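You operate a simulated robot arm through the tools that you are given. There is no shell and no other tool.

Carry out the task below with a simulated two-armed robot. There is one attempt and no reset: what you move stays moved.

TASK
Count the dust caps in the middle drawer, set the number slider and check them against the packing list.
Fine: the OK slider goes to OK if none is missing, else to SHORT; shut the drawer again.

Only the result counts: the job must be done as asked and must still hold three seconds after the hand-in. Knocking over, shifting, dropping, spilling or breaking anything else fails it. A push-on lid holds only when it is set on centred and level and pressed home; a screw cap is set on level and turned clockwise until tight.

THE ROBOT
Two 7-joint arms with two-finger parallel grippers on one trunk, on a base that drives. Base frame: it is fixed to the floor where the robot stands at the start and does not move with it; the origin is under the middle of the robot, x ahead of it, y to its left, z up. Readings come in m, degrees, newtons and seconds.
The left shoulder is at the start at [0.085, 0.173, 1.15], the right one opposite. With the tool pointing down near the work surface each hand reaches from about 0.1 to 0.48 m from the robot's upright axis, wherever it stands, measured 20 degrees to its own side. Places, roughly: inside of the middle drawer of the shelving [0.8, -0.3, 0.4]; middle drawer of the shelving [0.8, -0.2, 0.5]; number slider [0.7, -0.1, 0.8]; ok slider [0.4, -0.5, 0.8]. Payload 3.6 kg a hand.
The TCP of each hand is the grasp point between the finger pads, 0.03 m short of the fingertips. In the tool frame z runs along the fingers and y along their closing line. The gripper opens to 0.11 m. The fingers are 0.02 m wide and 0.01 m thick; the gripper's body (0.048 by 0.112 m) begins 0.055 m behind the TCP.
Orientation is that of the tool frame in the base frame, as a unit quaternion [w, x, y, z]. With the fingers straight down and closing along the base's y, the tool's x points along the base's -x, its y along +y and its z along -z.

THE INTERFACE
- The arms move only by the tool play_rows. It takes "left_deltas", "right_deltas" or both (then of equal length, played together; a hand with none holds still); each is a list of rows, each a list of 3 entries, a list of its own where there are three numbers: the turn, a rotation vector about the base's x, y, z in units of 6 degrees (1.0 is 6 degrees), then the shift along the base's x, y, z in units of 40 mm (1.0 is 40 mm), then the closure, from 0 (fully open) to 1 (shut). In form: [[[rx, ry, rz], [dx, dy, dz], hand], ...]. A call has 1 to 20 rows; each row shifts and turns the commanded pose from where the row before left it. A call with a number of a shift or a turn outside -1 to 1 is refused whole. Rows are played at 5 a second. More than 0.05 m and 8.6 degrees between two rows, or a gripper value outside its range, and nothing of the call is played. Where a pose cannot be reached the arm comes as near as it can. A force on the tool above 40 N (or 10 N above the force at the start of the call, whichever is more), or a blocked arm, ends the call early, and 0.2 s more pass. The fingers move at their own pace (about 0.153 m/s each) and stop on an object; they squeeze with about 25 N. The grip force told is the motor's: it shows also when the fingers shut on nothing. Time passes only in rows, and 0.2 s behind the last, so rows that do not move let the fingers close. The reply holds the time, the measured pose of the TCP, the force on the tool along the base axes, the opening and the grip force, in the units named above and with some noise, with the torque about the TCP (base axes, N m) and any sound that the robot's microphone picked up.
- Cameras (640 x 400 px; columns grow to the right, rows downward): "scene" is now at [0.152, -0.0403, 1.2901]; the picture's right is [-0.59, -0.81, 0.00], its down [-0.69, 0.51, -0.51] and it looks along [0.41, -0.30, -0.86] (base axes); focal length 284 px, centre (320, 200). "left" rides on the left gripper at [0.072, -0.017, -0.103] in its tool frame; the picture's right is [0.23, 0.97, 0.00], its down [-0.76, 0.18, -0.62] and it looks along [-0.61, 0.14, 0.78] (tool axes); focal length 222 px, centre (320, 200). "right" rides on the right gripper at [0.073, 0.017, -0.103] in its tool frame; the picture's right is [-0.23, 0.97, 0.00], its down [-0.76, -0.18, -0.62] and it looks along [-0.61, -0.14, 0.78] (tool axes); focal length 222 px, centre (320, 200). There is no depth. A picture from a camera that has moved, and an enlarged one, comes with that camera's place and axes in the base frame and with its lens.
- snapshot(camera): a new picture of that camera. It takes no simulated time.
- slide_trunk(by): slides the trunk up (or, below 0, down) by that many m; the arms and the scene camera ride with it, the base frame stays. It gives what a move gives, with no picture.
- drive_base(legs): drives the robot by 1 to 6 legs, each [ahead, left, turn to the left] in m, m and degrees, along the robot's own axes; the way and the turn of a leg run together, so that a leg with both is an arc; at most 1.5 m and 180 degrees a leg. The arms and the cameras ride along, it lands a little off, and it stops where it bumps. It gives what a move gives.
- pan_tilt(pan, tilt): turns the head with the scene camera to pan (to the left, within 86 degrees either way) and tilt (down, from -29 to 69), counted from straight ahead of the robot. It gives what a move gives.
- inspect(camera, box): a new picture of the part [left, top, right, bottom] of that camera's present view, enlarged. It takes no simulated time.
- finish_job(): hands the job in; it is judged then, once.

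Nothing tells you exact positions but the pictures and the camera data. Unless the task says otherwise, let go and move clear before handing in.

The tools are called after ">>>" as name(argument=value, ...) on one line, values as JSON. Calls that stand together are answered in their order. play_rows: Moves the arms, as the interface text tells. Its arguments: {"type":"object","properties":{"left_deltas":{"type":"array","items":{"type":"array"}},"right_deltas":{"type":"array","items":{"type":"array"}}},"required":[]} The other tools are called the same way: slide_trunk (by) slides the trunk up or down; drive_base (legs) drives the base; pan_tilt (pan, tilt) turns the head that bears the scene camera; snapshot (camera) takes a picture; inspect (camera, box) takes an enlarged picture of a part of a camera's view; finish_job () hands the job in.

At the start:

```text
t: 0.0
left_tool_pos: [0.3495, 0.0151, 0.9703]
left_tool_rot: [0.0, 0.001, 1.0, -0.001]
left_contact_force: [0.3, -0.3, 1.1]
left_wrist_torque: [0.0, -0.01, -0.01]
left_opening: 0.1098
left_finger_force: 0.0
right_tool_pos: [0.2956, -0.3602, 0.9319]
right_tool_rot: [-0.001, 0.0, 1.0, 0.0]
right_contact_force: [-0.1, -0.2, -0.2]
right_wrist_torque: [-0.02, 0.0, 0.01]
right_opening: 0.1101
right_finger_force: 0.0
trunk travel left (down, up): [-0.266, 0.497]
robot x, y, heading: [0.0007, -0.0031, 0.0]
head pan, tilt: [-36.1, 59.3]
```

scene: 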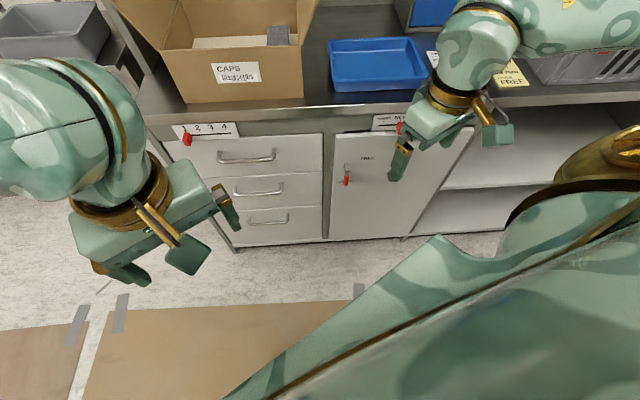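
right: 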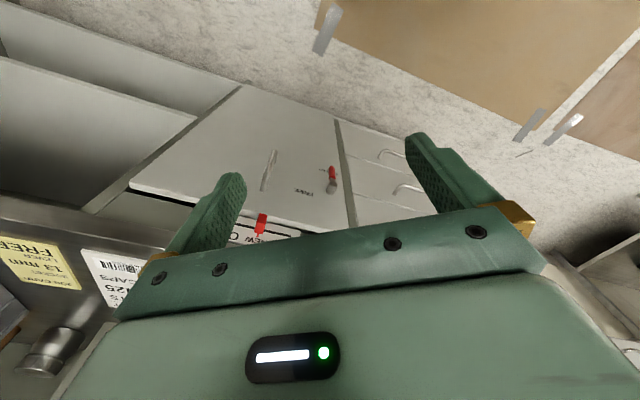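
left: 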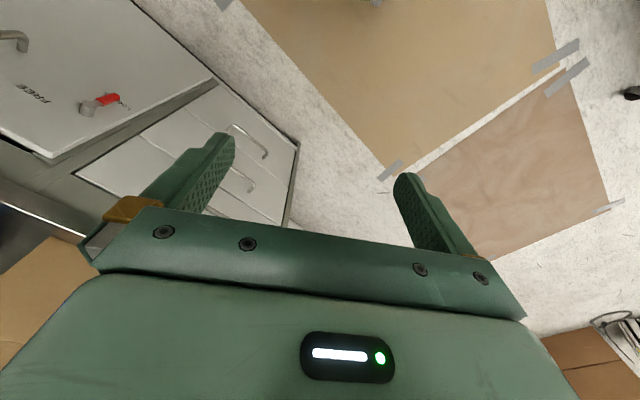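

I see a bench with a drawer block (three drawers) ahead-right, a number slider over the drawers and an OK slider over the door. I'll look closer at the labels and sliders first.

>>> inspect(camera="scene", box=[140, 100, 340, 240])

>>> inspect(camera="scene", box=[320, 30, 560, 200])

>>> inspect(camera="scene", box=[100, 0, 320, 140])

>>> inspect(camera="right", box=[0, 180, 320, 380])

```text
2.86 times, centred on (240, 170) of scene
camera zoom: at [0.152, -0.0403, 1.2901], right [-0.59, -0.81, 0.0], down [-0.69, 0.51, -0.51], along [0.41, -0.3, -0.86], focal length 813 px, centre (549, 286)
```

zoom: 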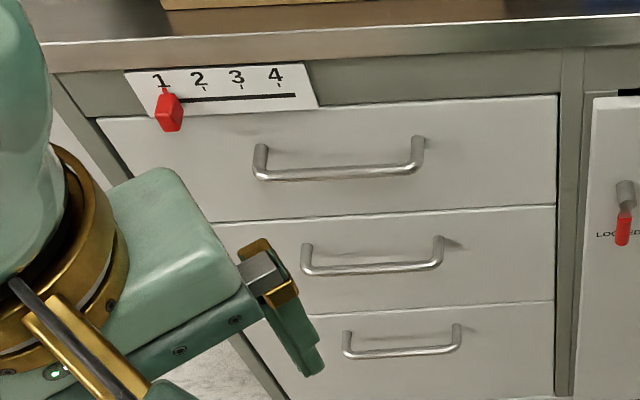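

```text
2.35 times, centred on (440, 115) of scene
camera zoom: at [0.152, -0.0403, 1.2901], right [-0.59, -0.81, 0.0], down [-0.69, 0.51, -0.51], along [0.41, -0.3, -0.86], focal length 669 px, centre (38, 400)
```

zoom: 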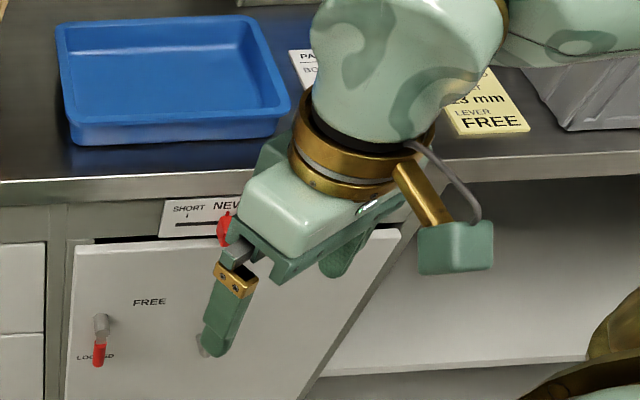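

```text
2.86 times, centred on (210, 70) of scene
camera zoom: at [0.152, -0.0403, 1.2901], right [-0.59, -0.81, 0.0], down [-0.69, 0.51, -0.51], along [0.41, -0.3, -0.86], focal length 813 px, centre (634, 571)
```

zoom: 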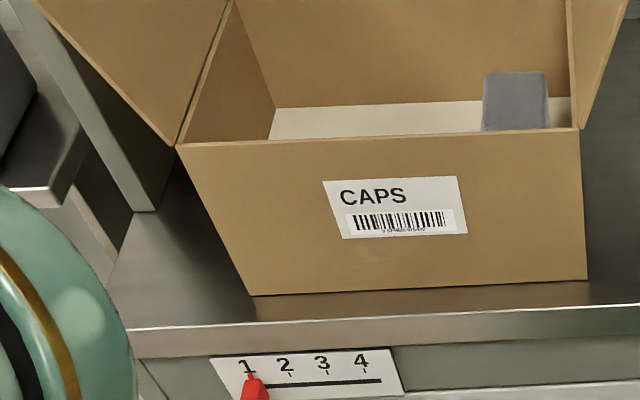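

```text
2.00 times, centred on (160, 280) of right
camera zoom: at [0.2227, -0.3442, 1.0356], right [0.23, 0.97, 0.0], down [0.76, -0.18, 0.62], along [0.61, -0.14, -0.78], focal length 444 px, centre (640, 40)
```

zoom: 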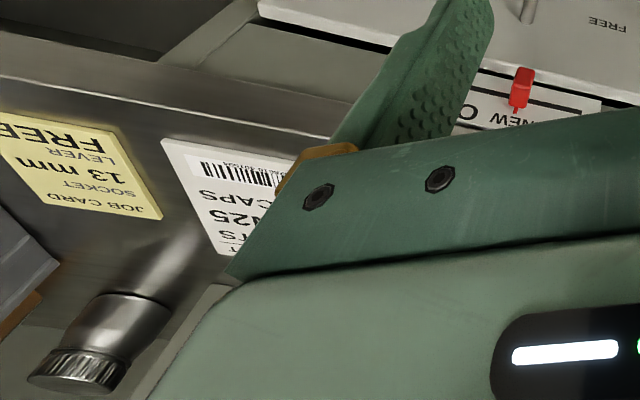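

I'm going to look at the bench top with a higher head tilt, to read the packing list and get a feel for the surroundings.

>>> pan_tilt(pan=-50, tilt=40)

>>> snapshot(camera="scene")

```text
t: 0.8
left_tool_pos: [0.3482, 0.0146, 0.9712]
left_tool_rot: [0.0, 0.0, 1.0, -0.001]
left_contact_force: [-0.4, 0.5, -0.5]
left_wrist_torque: [0.01, 0.02, 0.0]
left_opening: 0.1097
left_finger_force: 0.1
right_tool_pos: [0.2959, -0.3609, 0.9314]
right_tool_rot: [-0.001, 0.001, 1.0, 0.0]
right_contact_force: [-0.6, 0.3, -0.6]
right_wrist_torque: [-0.01, -0.05, 0.0]
right_opening: 0.1098
right_finger_force: 0.1
trunk travel left (down, up): [-0.266, 0.497]
robot x, y, heading: [-0.0025, 0.0013, 0.1]
head pan, tilt: [-50.0, 40.0]
```

```text
taken
camera scene: at [0.1522, -0.0656, 1.3159], right [-0.77, -0.64, 0.0], down [-0.41, 0.49, -0.77], along [0.49, -0.59, -0.64], focal length 284 px, centre (320, 200)
```

scene: 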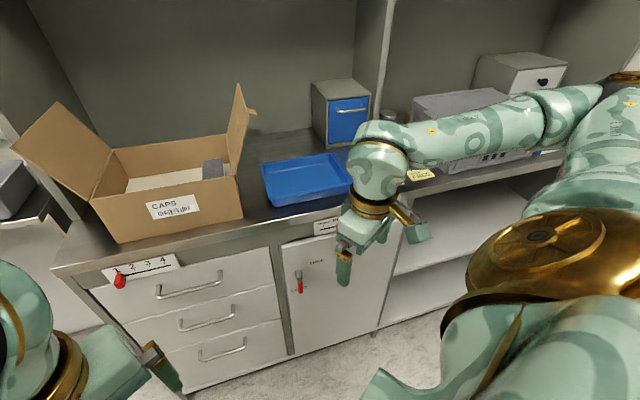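

The packing list lies on the bench behind the right arm. I'll turn the base to face the cabinet squarely, which swings the right arm away from the bench.

>>> drive_base(legs=[[0, 0, -36]])

>>> pan_tilt(pan=-15, tilt=40)

>>> snapshot(camera="scene")

```text
t: 2.9
left_tool_pos: [0.2909, -0.1936, 0.9708]
left_tool_rot: [0.0, 0.311, 0.95, 0.0]
left_contact_force: [-0.8, 0.7, 0.6]
left_wrist_torque: [-0.02, 0.02, 0.01]
left_opening: 0.1101
left_finger_force: 0.1
right_tool_pos: [0.0257, -0.4655, 0.9325]
right_tool_rot: [-0.001, 0.311, 0.951, 0.0]
right_contact_force: [0.4, 0.2, 0.1]
right_wrist_torque: [-0.02, 0.0, 0.01]
right_opening: 0.11
right_finger_force: 0.1
trunk travel left (down, up): [-0.266, 0.497]
robot x, y, heading: [-0.0029, 0.0021, -36.1]
head pan, tilt: [-50.0, 40.0]
```

```text
t: 4.0
left_tool_pos: [0.2887, -0.193, 0.9705]
left_tool_rot: [0.0, 0.311, 0.951, 0.0]
left_contact_force: [-0.5, 0.0, -0.5]
left_wrist_torque: [0.0, -0.01, -0.03]
left_opening: 0.1099
left_finger_force: 0.0
right_tool_pos: [0.0244, -0.4654, 0.9324]
right_tool_rot: [0.0, 0.311, 0.95, 0.0]
right_contact_force: [0.6, 0.6, -0.1]
right_wrist_torque: [0.01, 0.0, -0.02]
right_opening: 0.11
right_finger_force: 0.1
trunk travel left (down, up): [-0.266, 0.497]
robot x, y, heading: [0.0015, 0.002, -36.1]
head pan, tilt: [-15.0, 40.0]
```

```text
taken
camera scene: at [0.1325, -0.1221, 1.3159], right [-0.78, -0.63, 0.0], down [-0.4, 0.5, -0.77], along [0.48, -0.6, -0.64], focal length 284 px, centre (320, 200)
```

scene: 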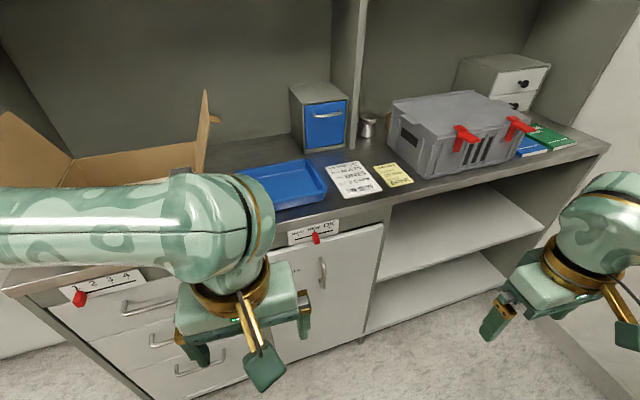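

>>> inspect(camera="scene", box=[280, 150, 430, 244])

>>> inspect(camera="scene", box=[325, 158, 385, 202])

>>> inspect(camera="scene", box=[280, 210, 350, 254])

```text
4.26 times, centred on (355, 197) of scene
camera zoom: at [0.1325, -0.1221, 1.3159], right [-0.78, -0.63, 0.0], down [-0.4, 0.5, -0.77], along [0.48, -0.6, -0.64], focal length 1210 px, centre (171, 213)
```

zoom: 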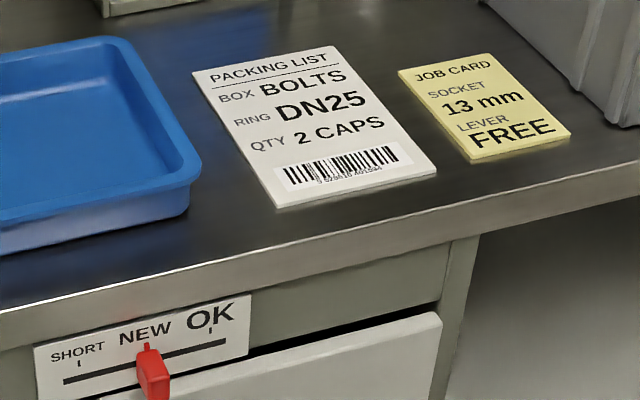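

```text
9.09 times, centred on (355, 180) of scene
camera zoom: at [0.1325, -0.1221, 1.3159], right [-0.78, -0.63, 0.0], down [-0.4, 0.5, -0.77], along [0.48, -0.6, -0.64], focal length 2585 px, centre (2, 382)
```

zoom: 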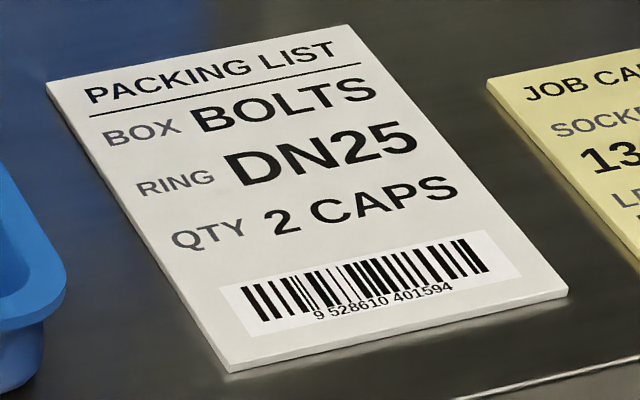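

```text
9.09 times, centred on (315, 232) of scene
camera zoom: at [0.1325, -0.1221, 1.3159], right [-0.78, -0.63, 0.0], down [-0.4, 0.5, -0.77], along [0.48, -0.6, -0.64], focal length 2585 px, centre (366, -91)
```

zoom: 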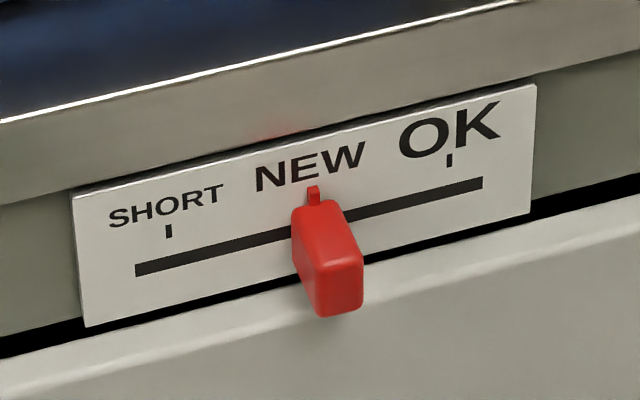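

The packing list asks for 2 caps. Now I'll back up a little to have room for pulling the drawer, then look at the front straight on.

>>> drive_base(legs=[[-0.15, 0, 0]])

>>> pan_tilt(pan=30, tilt=45)

>>> snapshot(camera="scene")

```text
t: 5.3
left_tool_pos: [0.1632, -0.1009, 0.9711]
left_tool_rot: [0.001, 0.311, 0.95, 0.0]
left_contact_force: [-0.5, 0.8, 0.1]
left_wrist_torque: [0.0, -0.03, 0.02]
left_opening: 0.1101
left_finger_force: 0.1
right_tool_pos: [-0.1014, -0.3735, 0.9333]
right_tool_rot: [0.0, 0.311, 0.95, 0.001]
right_contact_force: [-1.4, 0.7, -0.4]
right_wrist_torque: [-0.01, -0.04, 0.0]
right_opening: 0.1101
right_finger_force: 0.1
trunk travel left (down, up): [-0.266, 0.497]
robot x, y, heading: [-0.1246, 0.0911, -36.2]
head pan, tilt: [-15.0, 40.0]
```

```text
t: 6.5
left_tool_pos: [0.1648, -0.1019, 0.9707]
left_tool_rot: [0.001, 0.312, 0.95, 0.001]
left_contact_force: [-0.2, 0.6, -0.8]
left_wrist_torque: [0.01, 0.0, 0.0]
left_opening: 0.1099
left_finger_force: 0.0
right_tool_pos: [-0.0995, -0.3738, 0.9328]
right_tool_rot: [-0.001, 0.311, 0.95, 0.001]
right_contact_force: [0.2, -0.7, -0.2]
right_wrist_torque: [-0.02, 0.01, 0.03]
right_opening: 0.11
right_finger_force: 0.1
trunk travel left (down, up): [-0.266, 0.497]
robot x, y, heading: [-0.1244, 0.0928, -36.3]
head pan, tilt: [30.0, 45.0]
```

```text
taken
camera scene: at [0.0355, 0.0262, 1.3087], right [-0.11, -0.99, 0.0], down [-0.7, 0.08, -0.71], along [0.7, -0.08, -0.71], focal length 284 px, centre (320, 200)
```

scene: 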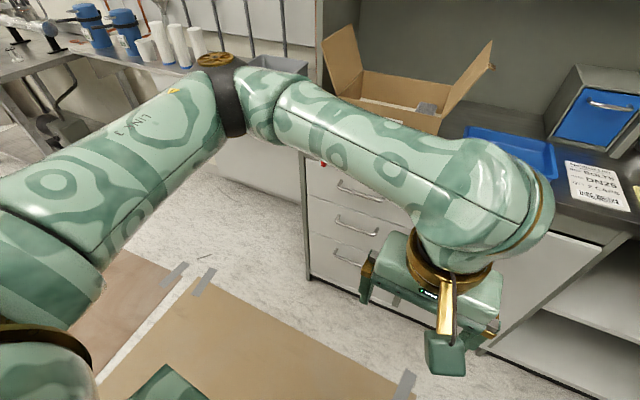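

>>> inspect(camera="scene", box=[290, 140, 430, 290])

```text
2.67 times, centred on (360, 215) of scene
camera zoom: at [0.0355, 0.0262, 1.3087], right [-0.11, -0.99, 0.0], down [-0.7, 0.08, -0.71], along [0.7, -0.08, -0.71], focal length 758 px, centre (213, 160)
```

zoom: 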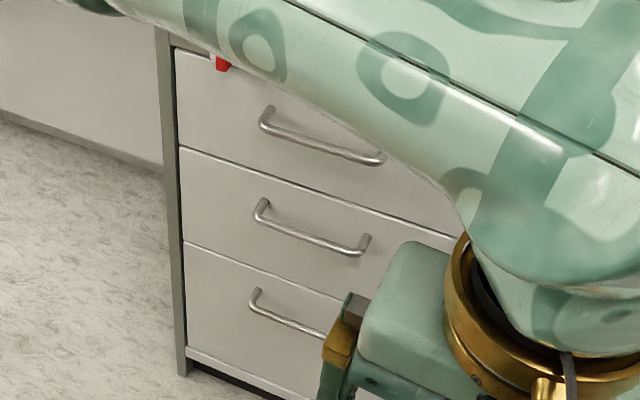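

The middle handle is about 0.71 m ahead and 0.22 m left of the robot, z≈0.63. I'll pitch the left gripper to horizontal while moving in front of the drawer.

>>> play_rows(left_deltas=[[[-0.59, -0.807, 0], [0.4, 0.117, -0.367], 0], [[-0.59, -0.807, 0], [0.4, 0.117, -0.367], 0], [[-0.59, -0.807, 0], [0.4, 0.117, -0.367], 0], [[-0.59, -0.807, 0], [0.4, 0.117, -0.367], 0], [[-0.59, -0.807, 0], [0.4, 0.117, -0.367], 0], [[-0.59, -0.807, 0], [0.4, 0.117, -0.367], 0], [[-0.59, -0.807, 0], [0.4, 0.117, -0.367], 0], [[-0.59, -0.807, 0], [0.4, 0.117, -0.367], 0], [[-0.59, -0.807, 0], [0.4, 0.117, -0.367], 0], [[-0.59, -0.807, 0], [0.4, 0.117, -0.367], 0], [[-0.59, -0.807, 0], [0.4, 0.117, -0.367], 0], [[-0.59, -0.807, 0], [0.4, 0.117, -0.367], 0], [[-0.59, -0.807, 0], [0.4, 0.117, -0.367], 0], [[-0.59, -0.807, 0], [0.4, 0.117, -0.367], 0], [[-0.59, -0.807, 0], [0.4, 0.117, -0.367], 0]])

>>> snapshot(camera="scene")

>>> snapshot(camera="left")

```text
t: 9.7
left_tool_pos: [0.405, -0.033, 0.7503]
left_tool_rot: [0.672, 0.221, 0.673, -0.218]
left_contact_force: [0.0, 0.7, -0.3]
left_wrist_torque: [0.01, 0.01, -0.01]
left_opening: 0.1103
left_finger_force: 0.1
right_tool_pos: [-0.1007, -0.3733, 0.9326]
right_tool_rot: [-0.001, 0.311, 0.95, 0.0]
right_contact_force: [-0.3, 0.3, 0.2]
right_wrist_torque: [-0.01, -0.01, 0.0]
right_opening: 0.1101
right_finger_force: 0.1
trunk travel left (down, up): [-0.266, 0.497]
robot x, y, heading: [-0.1227, 0.0931, -36.2]
head pan, tilt: [30.0, 45.0]
```

```text
taken
camera scene: at [0.0356, 0.0265, 1.3087], right [-0.11, -0.99, 0.0], down [-0.7, 0.08, -0.71], along [0.7, -0.08, -0.71], focal length 284 px, centre (320, 200)
```

scene: 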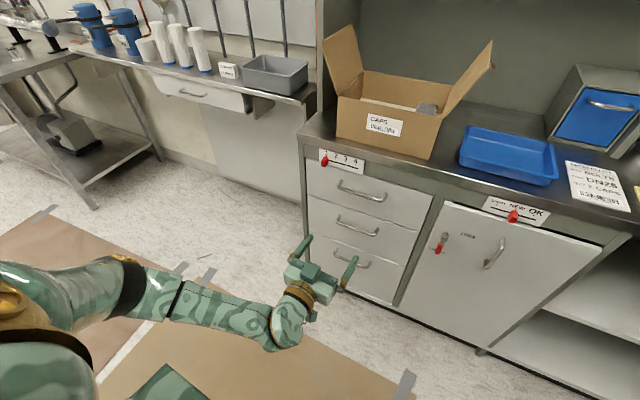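

```text
taken
camera left: at [0.3123, 0.0139, 0.6776], right [0.57, 0.79, -0.22], down [-0.4, 0.51, 0.76], along [0.71, -0.35, 0.61], focal length 222 px, centre (320, 200)
```

left: 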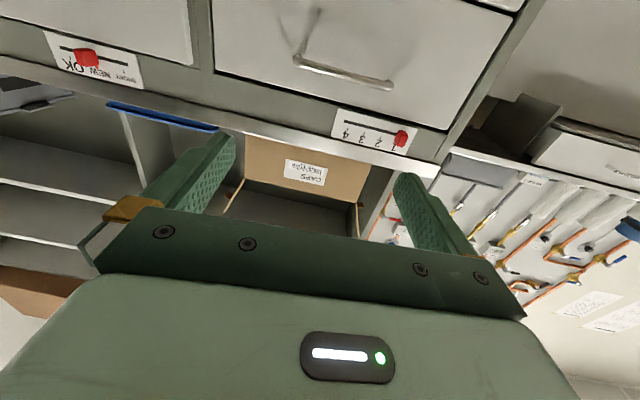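

>>> inspect(camera="scene", box=[290, 140, 450, 310])

>>> inspect(camera="scene", box=[300, 130, 400, 200])

>>> inspect(camera="scene", box=[460, 180, 580, 260])

```text
2.35 times, centred on (370, 225) of scene
camera zoom: at [0.0356, 0.0265, 1.3087], right [-0.11, -0.99, 0.0], down [-0.7, 0.08, -0.71], along [0.7, -0.08, -0.71], focal length 669 px, centre (202, 141)
```

zoom: 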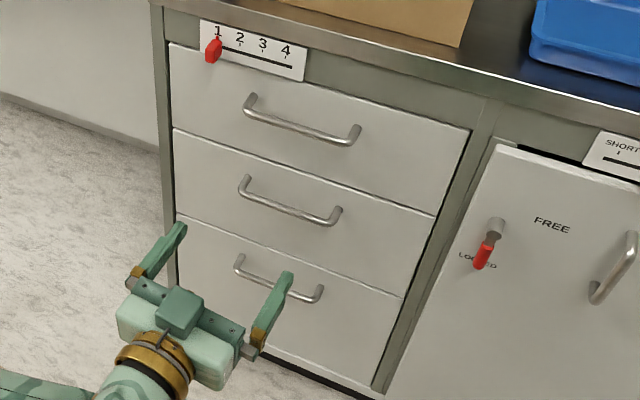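

```text
5.71 times, centred on (350, 165) of scene
camera zoom: at [0.0356, 0.0265, 1.3087], right [-0.11, -0.99, 0.0], down [-0.7, 0.08, -0.71], along [0.7, -0.08, -0.71], focal length 1625 px, centre (149, 400)
```

zoom: 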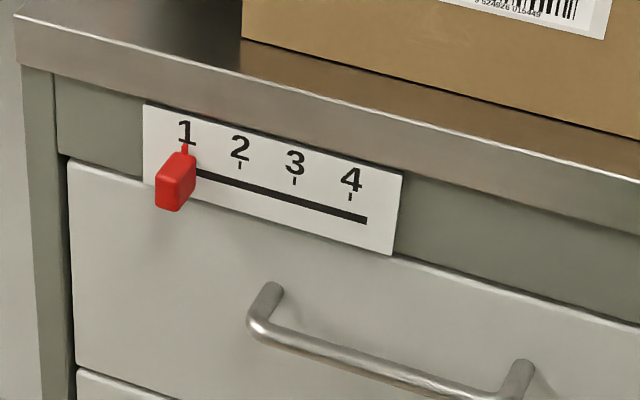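

```text
5.00 times, centred on (520, 220) of scene
camera zoom: at [0.0356, 0.0265, 1.3087], right [-0.11, -0.99, 0.0], down [-0.7, 0.08, -0.71], along [0.7, -0.08, -0.71], focal length 1422 px, centre (-680, 100)
```

zoom: 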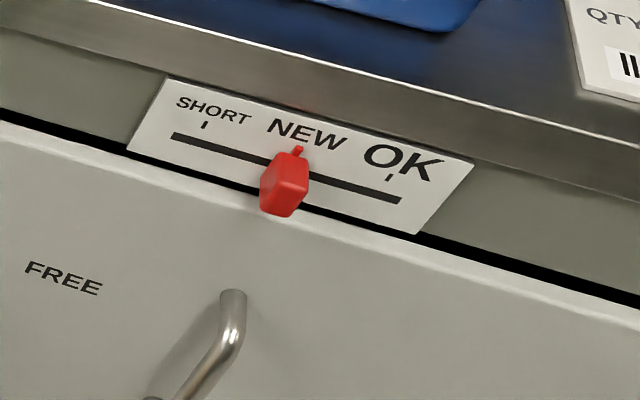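

I've now triangulated the cabinet: its front normal is about heading −31°, and the middle handle's centre is ≈[0.627, −0.160, 0.568]. I'll roll the left gripper so it closes vertically and bring it in front of the middle handle.

>>> play_rows(left_deltas=[[[0, 0, 0.87], [0.186, -0.102, -0.284], 0], [[0.857, -0.515, 0], [0.186, -0.102, -0.284], 0], [[0.857, -0.515, 0], [0.186, -0.102, -0.284], 0], [[0.857, -0.515, 0], [0.186, -0.102, -0.284], 0], [[0.857, -0.515, 0], [0.186, -0.102, -0.284], 0], [[0.857, -0.515, 0], [0.186, -0.102, -0.284], 0], [[0.857, -0.515, 0], [0.186, -0.102, -0.284], 0], [[0.857, -0.515, 0], [0.186, -0.102, -0.284], 0], [[0.857, -0.515, 0], [0.186, -0.102, -0.284], 0], [[0.857, -0.515, 0], [0.186, -0.102, -0.284], 0], [[0.857, -0.515, 0], [0.186, -0.102, -0.284], 0], [[0.857, -0.515, 0], [0.186, -0.102, -0.284], 0], [[0.857, -0.515, 0], [0.186, -0.102, -0.284], 0], [[0.857, -0.515, 0], [0.186, -0.102, -0.284], 0], [[0.857, -0.515, 0], [0.186, -0.102, -0.284], 0], [[0.857, -0.515, 0], [0.186, -0.102, -0.284], 0]])

>>> snapshot(camera="scene")

>>> snapshot(camera="left")

```text
t: 13.1
left_tool_pos: [0.485, -0.0938, 0.6469]
left_tool_rot: [0.614, 0.616, 0.348, 0.35]
left_contact_force: [0.2, 0.4, -0.9]
left_wrist_torque: [0.01, 0.03, 0.01]
left_opening: 0.1101
left_finger_force: 0.0
left hand out of reach, approached as far as the arm can: row 11, 12, 13, 14, 16
right_tool_pos: [-0.1008, -0.3743, 0.9321]
right_tool_rot: [0.0, 0.311, 0.95, 0.0]
right_contact_force: [-0.3, -0.2, -0.3]
right_wrist_torque: [0.03, 0.0, 0.04]
right_opening: 0.1101
right_finger_force: 0.1
trunk travel left (down, up): [-0.266, 0.497]
robot x, y, heading: [-0.1263, 0.0928, -36.4]
head pan, tilt: [30.0, 45.0]
```

```text
taken
camera scene: at [0.0356, 0.0264, 1.3087], right [-0.11, -0.99, 0.0], down [-0.7, 0.08, -0.71], along [0.7, -0.08, -0.71], focal length 284 px, centre (320, 200)
```

scene: 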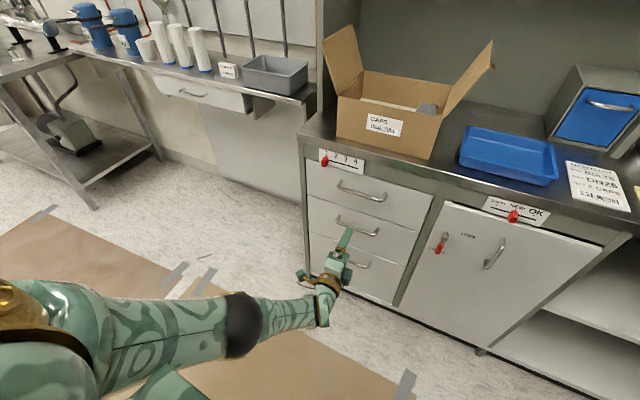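

```text
taken
camera left: at [0.4339, 0.0205, 0.6309], right [0.11, 0.19, 0.97], down [-0.93, -0.33, 0.17], along [0.36, -0.92, 0.14], focal length 222 px, centre (320, 200)
```

left: 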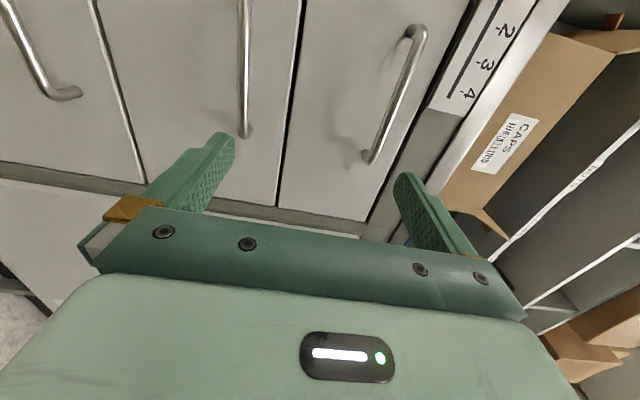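

Out of vertical reach; I'll lower the trunk by 0.2 m so the arm reaches the middle drawer comfortably.

>>> slide_trunk(by=-0.2)

>>> snapshot(camera="left")

>>> snapshot(camera="scene")

```text
t: 15.2
left_tool_pos: [0.4839, -0.0934, 0.4476]
left_tool_rot: [0.615, 0.615, 0.348, 0.35]
left_contact_force: [0.5, -0.2, -0.4]
left_wrist_torque: [-0.02, 0.01, 0.0]
left_opening: 0.1099
left_finger_force: 0.0
right_tool_pos: [-0.0804, -0.3877, 0.6813]
right_tool_rot: [-0.121, 0.31, 0.942, 0.04]
right_contact_force: [0.3, -0.5, 0.7]
right_wrist_torque: [0.0, 0.02, -0.04]
right_opening: 0.11
right_finger_force: 0.0
trunk travel left (down, up): [-0.066, 0.697]
robot x, y, heading: [-0.123, 0.0899, -36.4]
head pan, tilt: [30.0, 45.0]
```

```text
taken
camera left: at [0.433, 0.0206, 0.4306], right [0.12, 0.19, 0.97], down [-0.93, -0.33, 0.18], along [0.36, -0.92, 0.14], focal length 222 px, centre (320, 200)
```

left: 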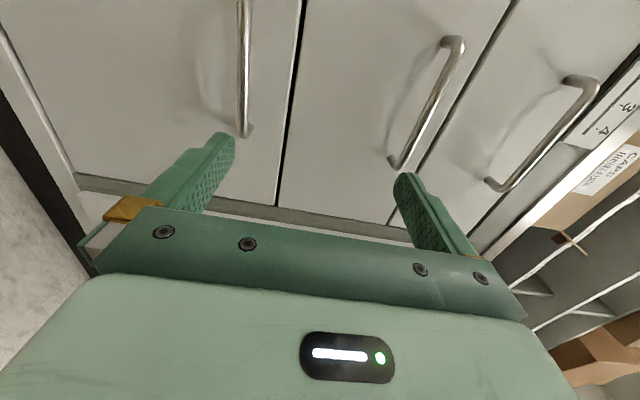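

```text
taken
camera scene: at [0.1264, -0.0404, 1.0977], right [-0.11, -0.99, 0.0], down [-0.7, 0.08, -0.71], along [0.7, -0.08, -0.71], focal length 284 px, centre (320, 200)
```

scene: 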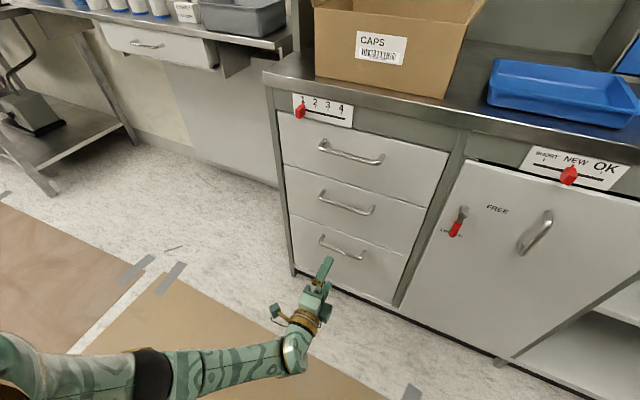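

Three handles are visible; the middle bar is at z≈0.562. I'll rise to its height and approach along the cabinet normal.

>>> play_rows(left_deltas=[[[0, 0, 0], [0.25, -0.03, 0.72], 0], [[0, 0, 0], [0.25, -0.03, 0.72], 0], [[0, 0, 0], [0.25, -0.03, 0.72], 0], [[0, 0, 0], [0.25, -0.03, 0.72], 0], [[0, 0, 0], [0.428, -0.257, 0], 0], [[0, 0, 0], [0.428, -0.257, 0], 0]])

>>> snapshot(camera="left")

>>> snapshot(camera="scene")

```text
t: 16.6
left_tool_pos: [0.5555, -0.1207, 0.5608]
left_tool_rot: [0.616, 0.616, 0.348, 0.348]
left_contact_force: [-0.3, -1.2, 0.6]
left_wrist_torque: [0.0, 0.01, 0.03]
left_opening: 0.1099
left_finger_force: 0.2
right_tool_pos: [-0.0806, -0.3894, 0.68]
right_tool_rot: [-0.121, 0.31, 0.942, 0.041]
right_contact_force: [-0.3, -0.8, 0.1]
right_wrist_torque: [-0.01, -0.02, 0.0]
right_opening: 0.1098
right_finger_force: 0.0
trunk travel left (down, up): [-0.066, 0.697]
robot x, y, heading: [-0.1229, 0.093, -36.2]
head pan, tilt: [30.0, 45.0]
```

```text
taken
camera left: at [0.5059, -0.0069, 0.5436], right [0.12, 0.19, 0.97], down [-0.93, -0.33, 0.18], along [0.36, -0.92, 0.14], focal length 222 px, centre (320, 200)
```

left: 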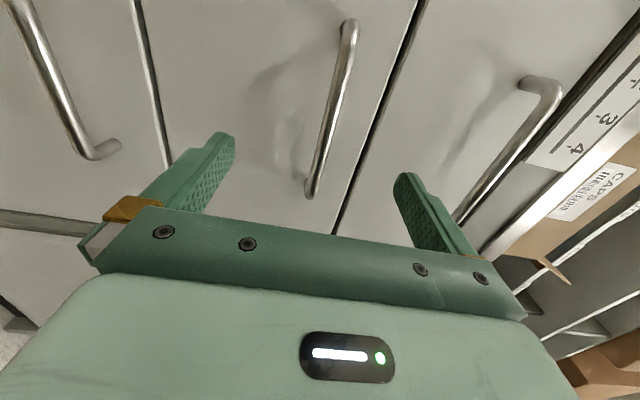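

```text
taken
camera scene: at [0.1268, -0.0407, 1.0975], right [-0.11, -0.99, 0.0], down [-0.7, 0.08, -0.71], along [0.7, -0.08, -0.71], focal length 284 px, centre (320, 200)
```

scene: 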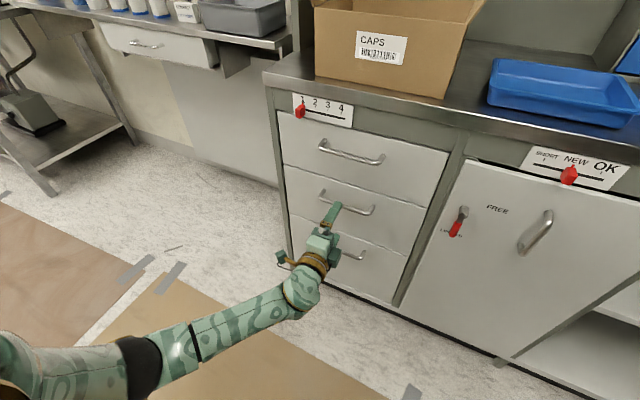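

>>> play_rows(left_deltas=[[[0, 0, 0], [0.48, -0.288, 0], 0], [[0, 0, 0], [0.48, -0.288, 0], 0], [[0, 0, 0], [0.48, -0.288, 0], 0]])

>>> snapshot(camera="left")

>>> inspect(camera="scene", box=[270, 120, 450, 300])

```text
t: 17.4
left_tool_pos: [0.615, -0.1545, 0.5609]
left_tool_rot: [0.614, 0.616, 0.348, 0.349]
left_contact_force: [0.1, -0.5, -0.6]
left_wrist_torque: [-0.03, 0.04, 0.02]
left_opening: 0.1098
left_finger_force: 0.0
right_tool_pos: [-0.0801, -0.3884, 0.6815]
right_tool_rot: [-0.121, 0.309, 0.943, 0.041]
right_contact_force: [-0.1, 0.1, 0.0]
right_wrist_torque: [0.03, 0.02, -0.01]
right_opening: 0.1098
right_finger_force: 0.1
trunk travel left (down, up): [-0.066, 0.697]
robot x, y, heading: [-0.1277, 0.0928, -36.1]
head pan, tilt: [30.0, 45.0]
```

```text
taken
camera left: at [0.5643, -0.0398, 0.5431], right [0.12, 0.19, 0.97], down [-0.93, -0.33, 0.18], along [0.36, -0.92, 0.14], focal length 222 px, centre (320, 200)
```

left: 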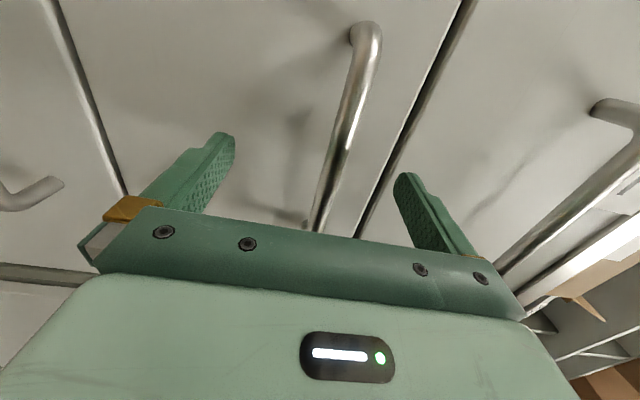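

```text
2.22 times, centred on (360, 210) of scene
camera zoom: at [0.1268, -0.0407, 1.0975], right [-0.11, -0.99, 0.0], down [-0.7, 0.08, -0.71], along [0.7, -0.08, -0.71], focal length 632 px, centre (231, 178)
```

zoom: 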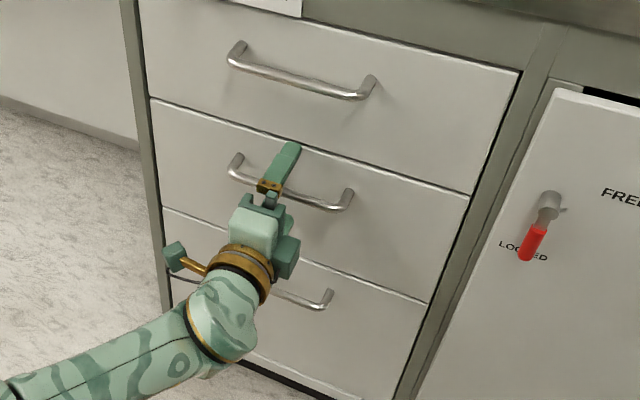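

The bar sits between the fingers. Closing on the handle now.

>>> play_rows(left_deltas=[[[0, 0, 0], [0, 0, 0], 0.5], [[0, 0, 0], [0, 0, 0], 0.8], [[0, 0, 0], [0, 0, 0], 1], [[0, 0, 0], [0, 0, 0], 1]])

>>> snapshot(camera="left")

```text
t: 18.4
left_tool_pos: [0.614, -0.1548, 0.566]
left_tool_rot: [0.617, 0.613, 0.347, 0.351]
left_contact_force: [0.9, 0.1, 21.5]
left_wrist_torque: [-0.19, -0.01, -0.14]
left_opening: 0.0117
left_finger_force: 44.9
right_tool_pos: [-0.0826, -0.388, 0.6818]
right_tool_rot: [-0.12, 0.31, 0.942, 0.039]
right_contact_force: [0.1, -0.1, 0.4]
right_wrist_torque: [0.0, -0.01, 0.01]
right_opening: 0.1099
right_finger_force: 0.0
trunk travel left (down, up): [-0.066, 0.697]
robot x, y, heading: [-0.1262, 0.0887, -36.3]
head pan, tilt: [30.0, 45.0]
```

```text
taken
camera left: at [0.5644, -0.04, 0.5473], right [0.11, 0.2, 0.97], down [-0.93, -0.33, 0.17], along [0.36, -0.92, 0.15], focal length 222 px, centre (320, 200)
```

left: 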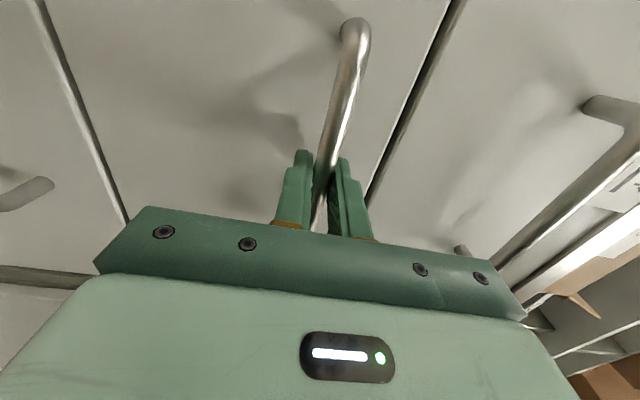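

Gripped. I'll relieve the vertical load and start pulling along the normal.

>>> play_rows(left_deltas=[[[0, 0, 0], [0, 0, 0.14], 1], [[0, 0, 0], [-0.214, 0.129, 0], 1], [[0, 0, 0], [-0.428, 0.257, 0], 1], [[0, 0, 0], [-0.428, 0.257, 0], 1]])

>>> snapshot(camera="scene")

```text
t: 19.4
left_tool_pos: [0.5714, -0.1273, 0.5654]
left_tool_rot: [0.614, 0.617, 0.349, 0.347]
left_contact_force: [1.9, 4.2, -4.4]
left_wrist_torque: [0.04, 0.09, -1.24]
left_opening: 0.0117
left_finger_force: 44.4
right_tool_pos: [-0.0801, -0.3891, 0.6812]
right_tool_rot: [-0.121, 0.309, 0.942, 0.04]
right_contact_force: [0.2, -0.1, 0.2]
right_wrist_torque: [-0.01, 0.0, -0.01]
right_opening: 0.1101
right_finger_force: 0.0
trunk travel left (down, up): [-0.066, 0.697]
robot x, y, heading: [-0.1252, 0.0929, -36.4]
head pan, tilt: [30.0, 45.0]
```

```text
taken
camera scene: at [0.1274, -0.0404, 1.0972], right [-0.11, -0.99, 0.0], down [-0.7, 0.08, -0.71], along [0.7, -0.08, -0.71], focal length 284 px, centre (320, 200)
```

scene: 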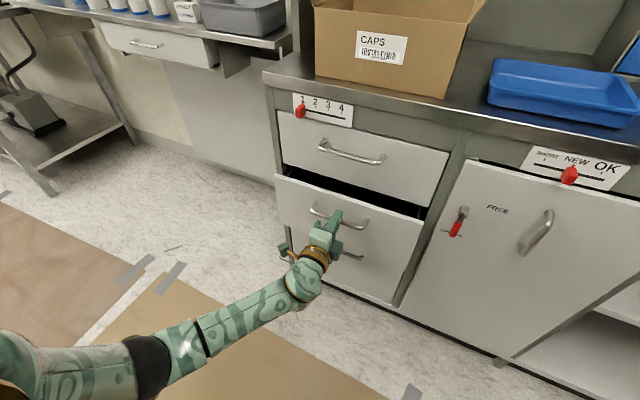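

The drawer slides out. Pulling further.

>>> play_rows(left_deltas=[[[0, 0, 0], [-0.536, 0.322, 0], 1], [[0, 0, 0], [-0.536, 0.322, 0], 1], [[0, 0, 0], [-0.536, 0.322, 0], 1], [[0, 0, 0], [-0.536, 0.322, 0], 1], [[0, 0, 0], [-0.536, 0.322, 0], 1], [[0, 0, 0], [-0.536, 0.322, 0], 1]])

>>> snapshot(camera="scene")

```text
t: 20.8
left_tool_pos: [0.4444, -0.0487, 0.5645]
left_tool_rot: [0.613, 0.616, 0.35, 0.349]
left_contact_force: [13.2, 21.7, -17.0]
left_wrist_torque: [0.06, 0.21, 0.36]
left_opening: 0.0115
left_finger_force: 45.3
right_tool_pos: [-0.0783, -0.388, 0.682]
right_tool_rot: [-0.122, 0.309, 0.943, 0.039]
right_contact_force: [0.2, -1.2, -0.4]
right_wrist_torque: [0.02, -0.06, 0.03]
right_opening: 0.11
right_finger_force: 0.1
trunk travel left (down, up): [-0.066, 0.697]
robot x, y, heading: [-0.1275, 0.0888, -36.5]
head pan, tilt: [30.0, 45.0]
```

```text
taken
camera scene: at [0.1292, -0.0392, 1.097], right [-0.11, -0.99, 0.0], down [-0.7, 0.08, -0.71], along [0.7, -0.08, -0.71], focal length 284 px, centre (320, 200)
```

scene: 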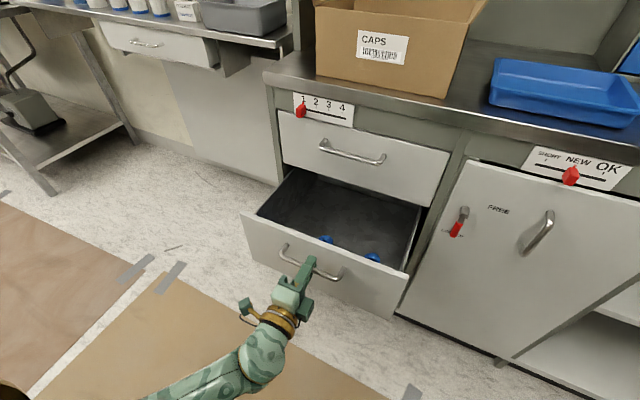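

Blue caps are visible at the drawer's front part. I'll correct the pull direction slightly (true normal ≈ −32.3°), relieve side load and pull somewhat more.

>>> play_rows(left_deltas=[[[0, 0, 0], [0.06, 0.1, -0.08], 1], [[0, 0, 0], [-0.422, 0.268, 0], 1], [[0, 0, 0], [-0.422, 0.268, 0], 1], [[0, 0, 0], [-0.422, 0.268, 0], 1], [[0, 0, 0], [0, 0, 0], 1]])

>>> pan_tilt(pan=25, tilt=60)

>>> snapshot(camera="scene")

```text
t: 22.0
left_tool_pos: [0.393, -0.0145, 0.5653]
left_tool_rot: [0.616, 0.616, 0.348, 0.346]
left_contact_force: [-8.1, -11.9, -4.3]
left_wrist_torque: [-0.05, 0.01, 0.26]
left_opening: 0.0115
left_finger_force: 45.7
right_tool_pos: [-0.0823, -0.3896, 0.6815]
right_tool_rot: [-0.12, 0.31, 0.942, 0.041]
right_contact_force: [1.1, 0.1, -0.2]
right_wrist_torque: [-0.01, -0.01, 0.02]
right_opening: 0.1101
right_finger_force: 0.2
trunk travel left (down, up): [-0.066, 0.697]
robot x, y, heading: [-0.1281, 0.0948, -36.5]
head pan, tilt: [30.0, 45.0]
```

```text
t: 22.8
left_tool_pos: [0.3933, -0.0155, 0.5648]
left_tool_rot: [0.616, 0.616, 0.347, 0.347]
left_contact_force: [-14.2, -23.5, -3.4]
left_wrist_torque: [-0.06, 0.06, -1.14]
left_opening: 0.0115
left_finger_force: 45.2
right_tool_pos: [-0.0816, -0.3893, 0.6808]
right_tool_rot: [-0.121, 0.31, 0.942, 0.041]
right_contact_force: [0.0, 0.7, 0.4]
right_wrist_torque: [0.0, 0.01, -0.02]
right_opening: 0.1103
right_finger_force: 0.1
trunk travel left (down, up): [-0.066, 0.697]
robot x, y, heading: [-0.1246, 0.0926, -36.3]
head pan, tilt: [25.0, 60.0]
```

```text
taken
camera scene: at [0.1104, -0.0465, 1.0781], right [-0.2, -0.98, 0.0], down [-0.85, 0.17, -0.5], along [0.49, -0.1, -0.87], focal length 284 px, centre (320, 200)
```

scene: 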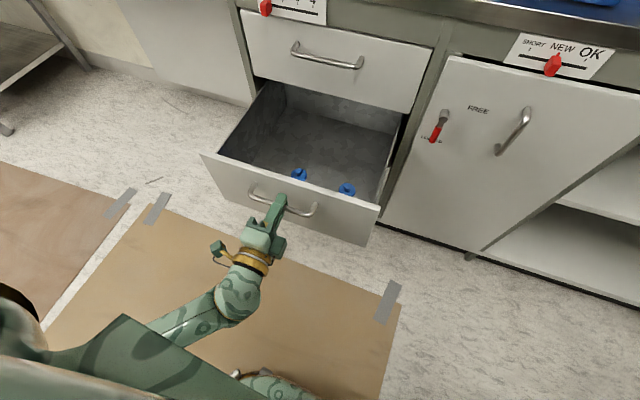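

>>> inspect(camera="scene", box=[200, 70, 420, 230])

>>> inspect(camera="scene", box=[270, 140, 390, 220])

```text
2.50 times, centred on (310, 150) of scene
camera zoom: at [0.1104, -0.0465, 1.0781], right [-0.2, -0.98, 0.0], down [-0.85, 0.17, -0.5], along [0.49, -0.1, -0.87], focal length 711 px, centre (345, 325)
```

zoom: 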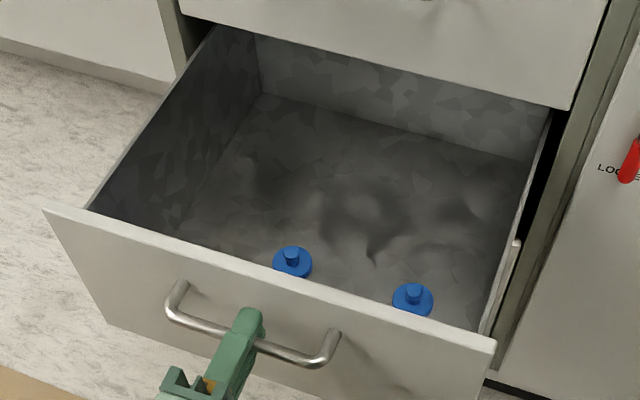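

```text
5.00 times, centred on (330, 180) of scene
camera zoom: at [0.1104, -0.0465, 1.0781], right [-0.2, -0.98, 0.0], down [-0.85, 0.17, -0.5], along [0.49, -0.1, -0.87], focal length 1422 px, centre (270, 300)
```

zoom: 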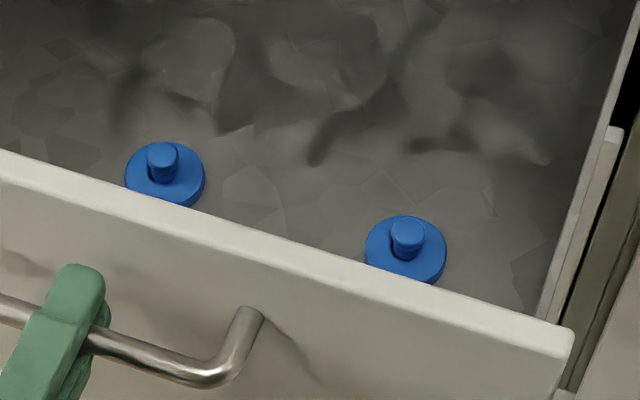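

Two caps are visible, but a strip behind the front panel is hidden. I'll let go of the handle and use the left wrist camera from above to look behind the front panel.

>>> play_rows(left_deltas=[[[0, 0, 0], [0, 0, 0], 0.5], [[0, 0, 0], [0, 0, 0], 0], [[0, 0, 0], [0, 0, 0], 0], [[0, 0, 0], [-0.422, 0.268, 0], 0], [[0, 0, 0], [-0.422, 0.268, 0], 0], [[0, 0, 0], [-0.422, 0.268, 0], 0], [[0, 0, 0], [-0.422, 0.268, 0], 0]])

>>> snapshot(camera="scene")

```text
t: 24.4
left_tool_pos: [0.327, 0.0277, 0.5657]
left_tool_rot: [0.615, 0.616, 0.348, 0.349]
left_contact_force: [0.6, 0.7, 0.0]
left_wrist_torque: [0.01, 0.01, -0.02]
left_opening: 0.11
left_finger_force: 0.1
right_tool_pos: [-0.0801, -0.3894, 0.6802]
right_tool_rot: [-0.121, 0.31, 0.942, 0.04]
right_contact_force: [-0.3, 0.1, 0.6]
right_wrist_torque: [0.0, 0.0, 0.01]
right_opening: 0.1101
right_finger_force: 0.0
trunk travel left (down, up): [-0.066, 0.697]
robot x, y, heading: [-0.1245, 0.0905, -36.6]
head pan, tilt: [25.0, 60.0]
```

```text
taken
camera scene: at [0.1111, -0.0447, 1.0781], right [-0.2, -0.98, 0.0], down [-0.85, 0.17, -0.5], along [0.49, -0.1, -0.87], focal length 284 px, centre (320, 200)
```

scene: 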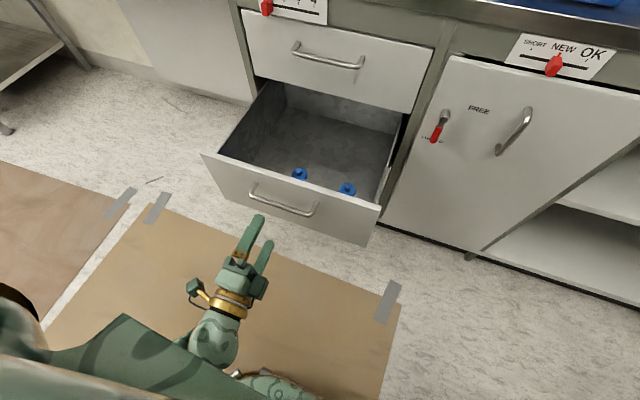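

>>> play_rows(left_deltas=[[[-0.221, 0.996, 0.721], [0, 0, 0.47], 0], [[-0.221, 0.996, 0.721], [0, 0, 0.47], 0], [[-0.221, 0.996, 0.721], [0, 0, 0.47], 0], [[-0.221, 0.996, 0.721], [0, 0, 0.47], 0], [[-0.221, 0.996, 0.721], [0, 0, 0.47], 0], [[-0.221, 0.996, 0.721], [0, 0, 0.47], 0], [[-0.221, 0.996, 0.721], [0, 0, 0.47], 0], [[-0.221, 0.996, 0.721], [0, 0, 0.47], 0], [[-0.221, 0.996, 0.721], [0, 0, 0.47], 0], [[-0.221, 0.996, 0.721], [0, 0, 0.47], 0], [[-0.221, 0.996, 0.721], [0, 0, 0.47], 0], [[-0.221, 0.996, 0.721], [0, 0, 0.47], 0], [[-0.221, 0.996, 0.721], [0, 0, 0.47], 0], [[-0.221, 0.996, 0.721], [0, 0, 0.47], 0], [[-0.221, 0.996, 0.721], [0, 0, 0.47], 0], [[-0.221, 0.996, 0.721], [0, 0, 0.47], 0]])

>>> snapshot(camera="left")

>>> snapshot(camera="scene")

```text
t: 25.9
left_tool_pos: [0.3385, 0.0247, 0.6455]
left_tool_rot: [0.415, 0.609, 0.612, 0.288]
left_contact_force: [0.1, 0.6, 0.2]
left_wrist_torque: [0.0, 0.01, 0.0]
left_opening: 0.1102
left_finger_force: 0.1
left hand out of reach, approached as far as the arm can: row 5, 6, 7
right_tool_pos: [-0.081, -0.3885, 0.6821]
right_tool_rot: [-0.121, 0.309, 0.942, 0.04]
right_contact_force: [-0.3, 0.1, 0.2]
right_wrist_torque: [0.0, 0.03, 0.03]
right_opening: 0.1102
right_finger_force: 0.1
trunk travel left (down, up): [-0.066, 0.697]
robot x, y, heading: [-0.1197, 0.0946, -36.4]
head pan, tilt: [25.0, 60.0]
stopped in row 7 (left hand): the arm was blocked; the commanded pose is now the measured one
```

```text
taken
camera left: at [0.2469, 0.1091, 0.67], right [0.51, 0.32, 0.8], down [-0.51, -0.64, 0.58], along [0.69, -0.7, -0.16], focal length 222 px, centre (320, 200)
```

left: 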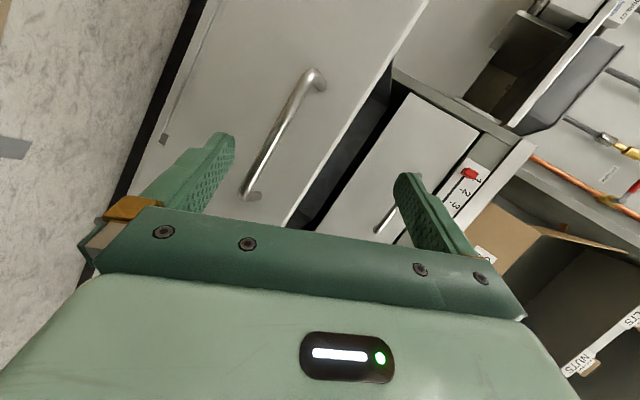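

```text
taken
camera scene: at [0.1112, -0.0446, 1.0781], right [-0.2, -0.98, 0.0], down [-0.85, 0.17, -0.5], along [0.49, -0.1, -0.87], focal length 284 px, centre (320, 200)
```

scene: 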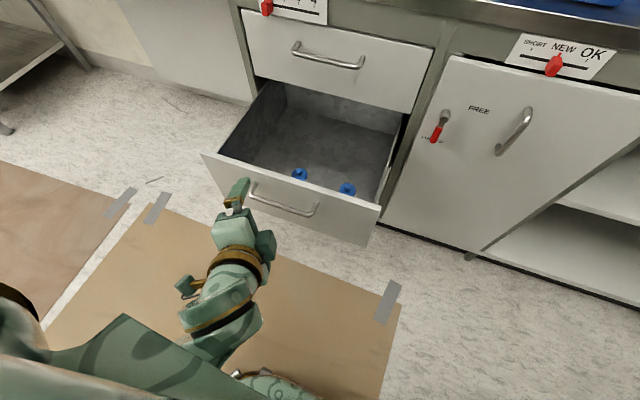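

The arm hit a joint limit. I'll undo that turn, then raise the trunk and tilt the hand down differently.

>>> play_rows(left_deltas=[[[0.221, -0.996, -0.721], [-0.1, 0, -0.2], 0], [[0.221, -0.996, -0.721], [-0.1, 0, -0.2], 0], [[0.221, -0.996, -0.721], [0, 0, -0.2], 0], [[0.221, -0.996, -0.721], [0, 0, -0.2], 0], [[0.221, -0.996, -0.721], [0, 0, -0.2], 0], [[0.221, -0.996, -0.721], [0, 0, -0.2], 0]])

>>> slide_trunk(by=0.25)

>>> snapshot(camera="scene")

>>> snapshot(camera="left")

```text
t: 27.3
left_tool_pos: [0.3283, 0.0233, 0.5974]
left_tool_rot: [0.592, 0.638, 0.284, 0.401]
left_contact_force: [0.4, -0.2, -0.2]
left_wrist_torque: [0.0, 0.02, 0.01]
left_opening: 0.11
left_finger_force: 0.1
right_tool_pos: [-0.0804, -0.3883, 0.681]
right_tool_rot: [-0.121, 0.309, 0.943, 0.039]
right_contact_force: [0.5, -0.2, 0.0]
right_wrist_torque: [0.04, 0.02, -0.02]
right_opening: 0.11
right_finger_force: 0.0
trunk travel left (down, up): [-0.066, 0.697]
robot x, y, heading: [-0.1299, 0.0897, -36.4]
head pan, tilt: [25.0, 60.0]
```

```text
t: 29.9
left_tool_pos: [0.3295, 0.0236, 0.8474]
left_tool_rot: [0.593, 0.638, 0.286, 0.4]
left_contact_force: [-1.0, -0.5, 0.2]
left_wrist_torque: [0.04, 0.0, 0.02]
left_opening: 0.1102
left_finger_force: 0.1
right_tool_pos: [-0.0793, -0.3892, 0.9305]
right_tool_rot: [-0.121, 0.309, 0.943, 0.04]
right_contact_force: [0.3, -0.3, 0.2]
right_wrist_torque: [0.01, 0.01, 0.0]
right_opening: 0.11
right_finger_force: 0.1
trunk travel left (down, up): [-0.316, 0.447]
robot x, y, heading: [-0.1226, 0.0911, -36.3]
head pan, tilt: [25.0, 60.0]
```

```text
taken
camera scene: at [0.0029, 0.0349, 1.3402], right [-0.2, -0.98, 0.0], down [-0.85, 0.17, -0.5], along [0.49, -0.1, -0.87], focal length 284 px, centre (320, 200)
```

scene: 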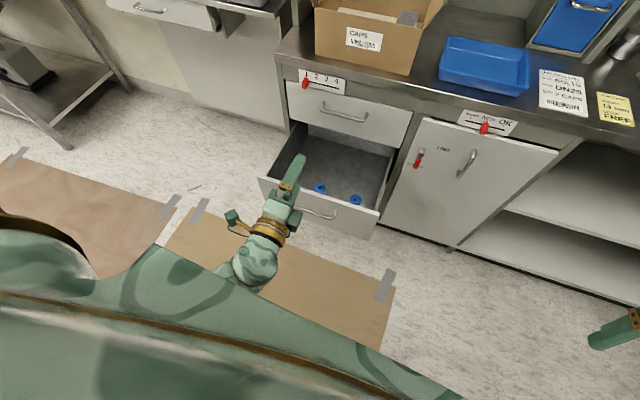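

```text
taken
camera left: at [0.2812, 0.141, 0.8405], right [0.01, 0.06, 1.0], down [-0.94, -0.33, 0.03], along [0.34, -0.94, 0.05], focal length 222 px, centre (320, 200)
```

left: 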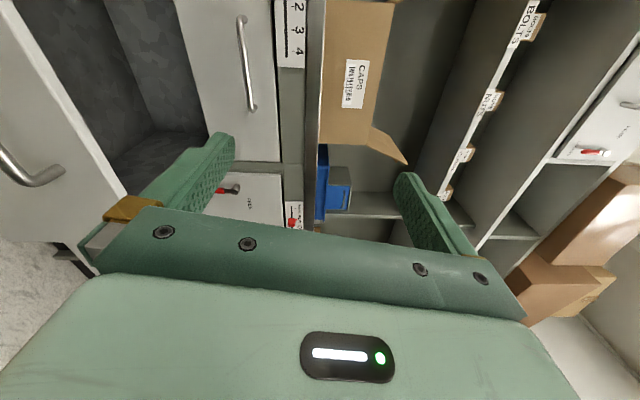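

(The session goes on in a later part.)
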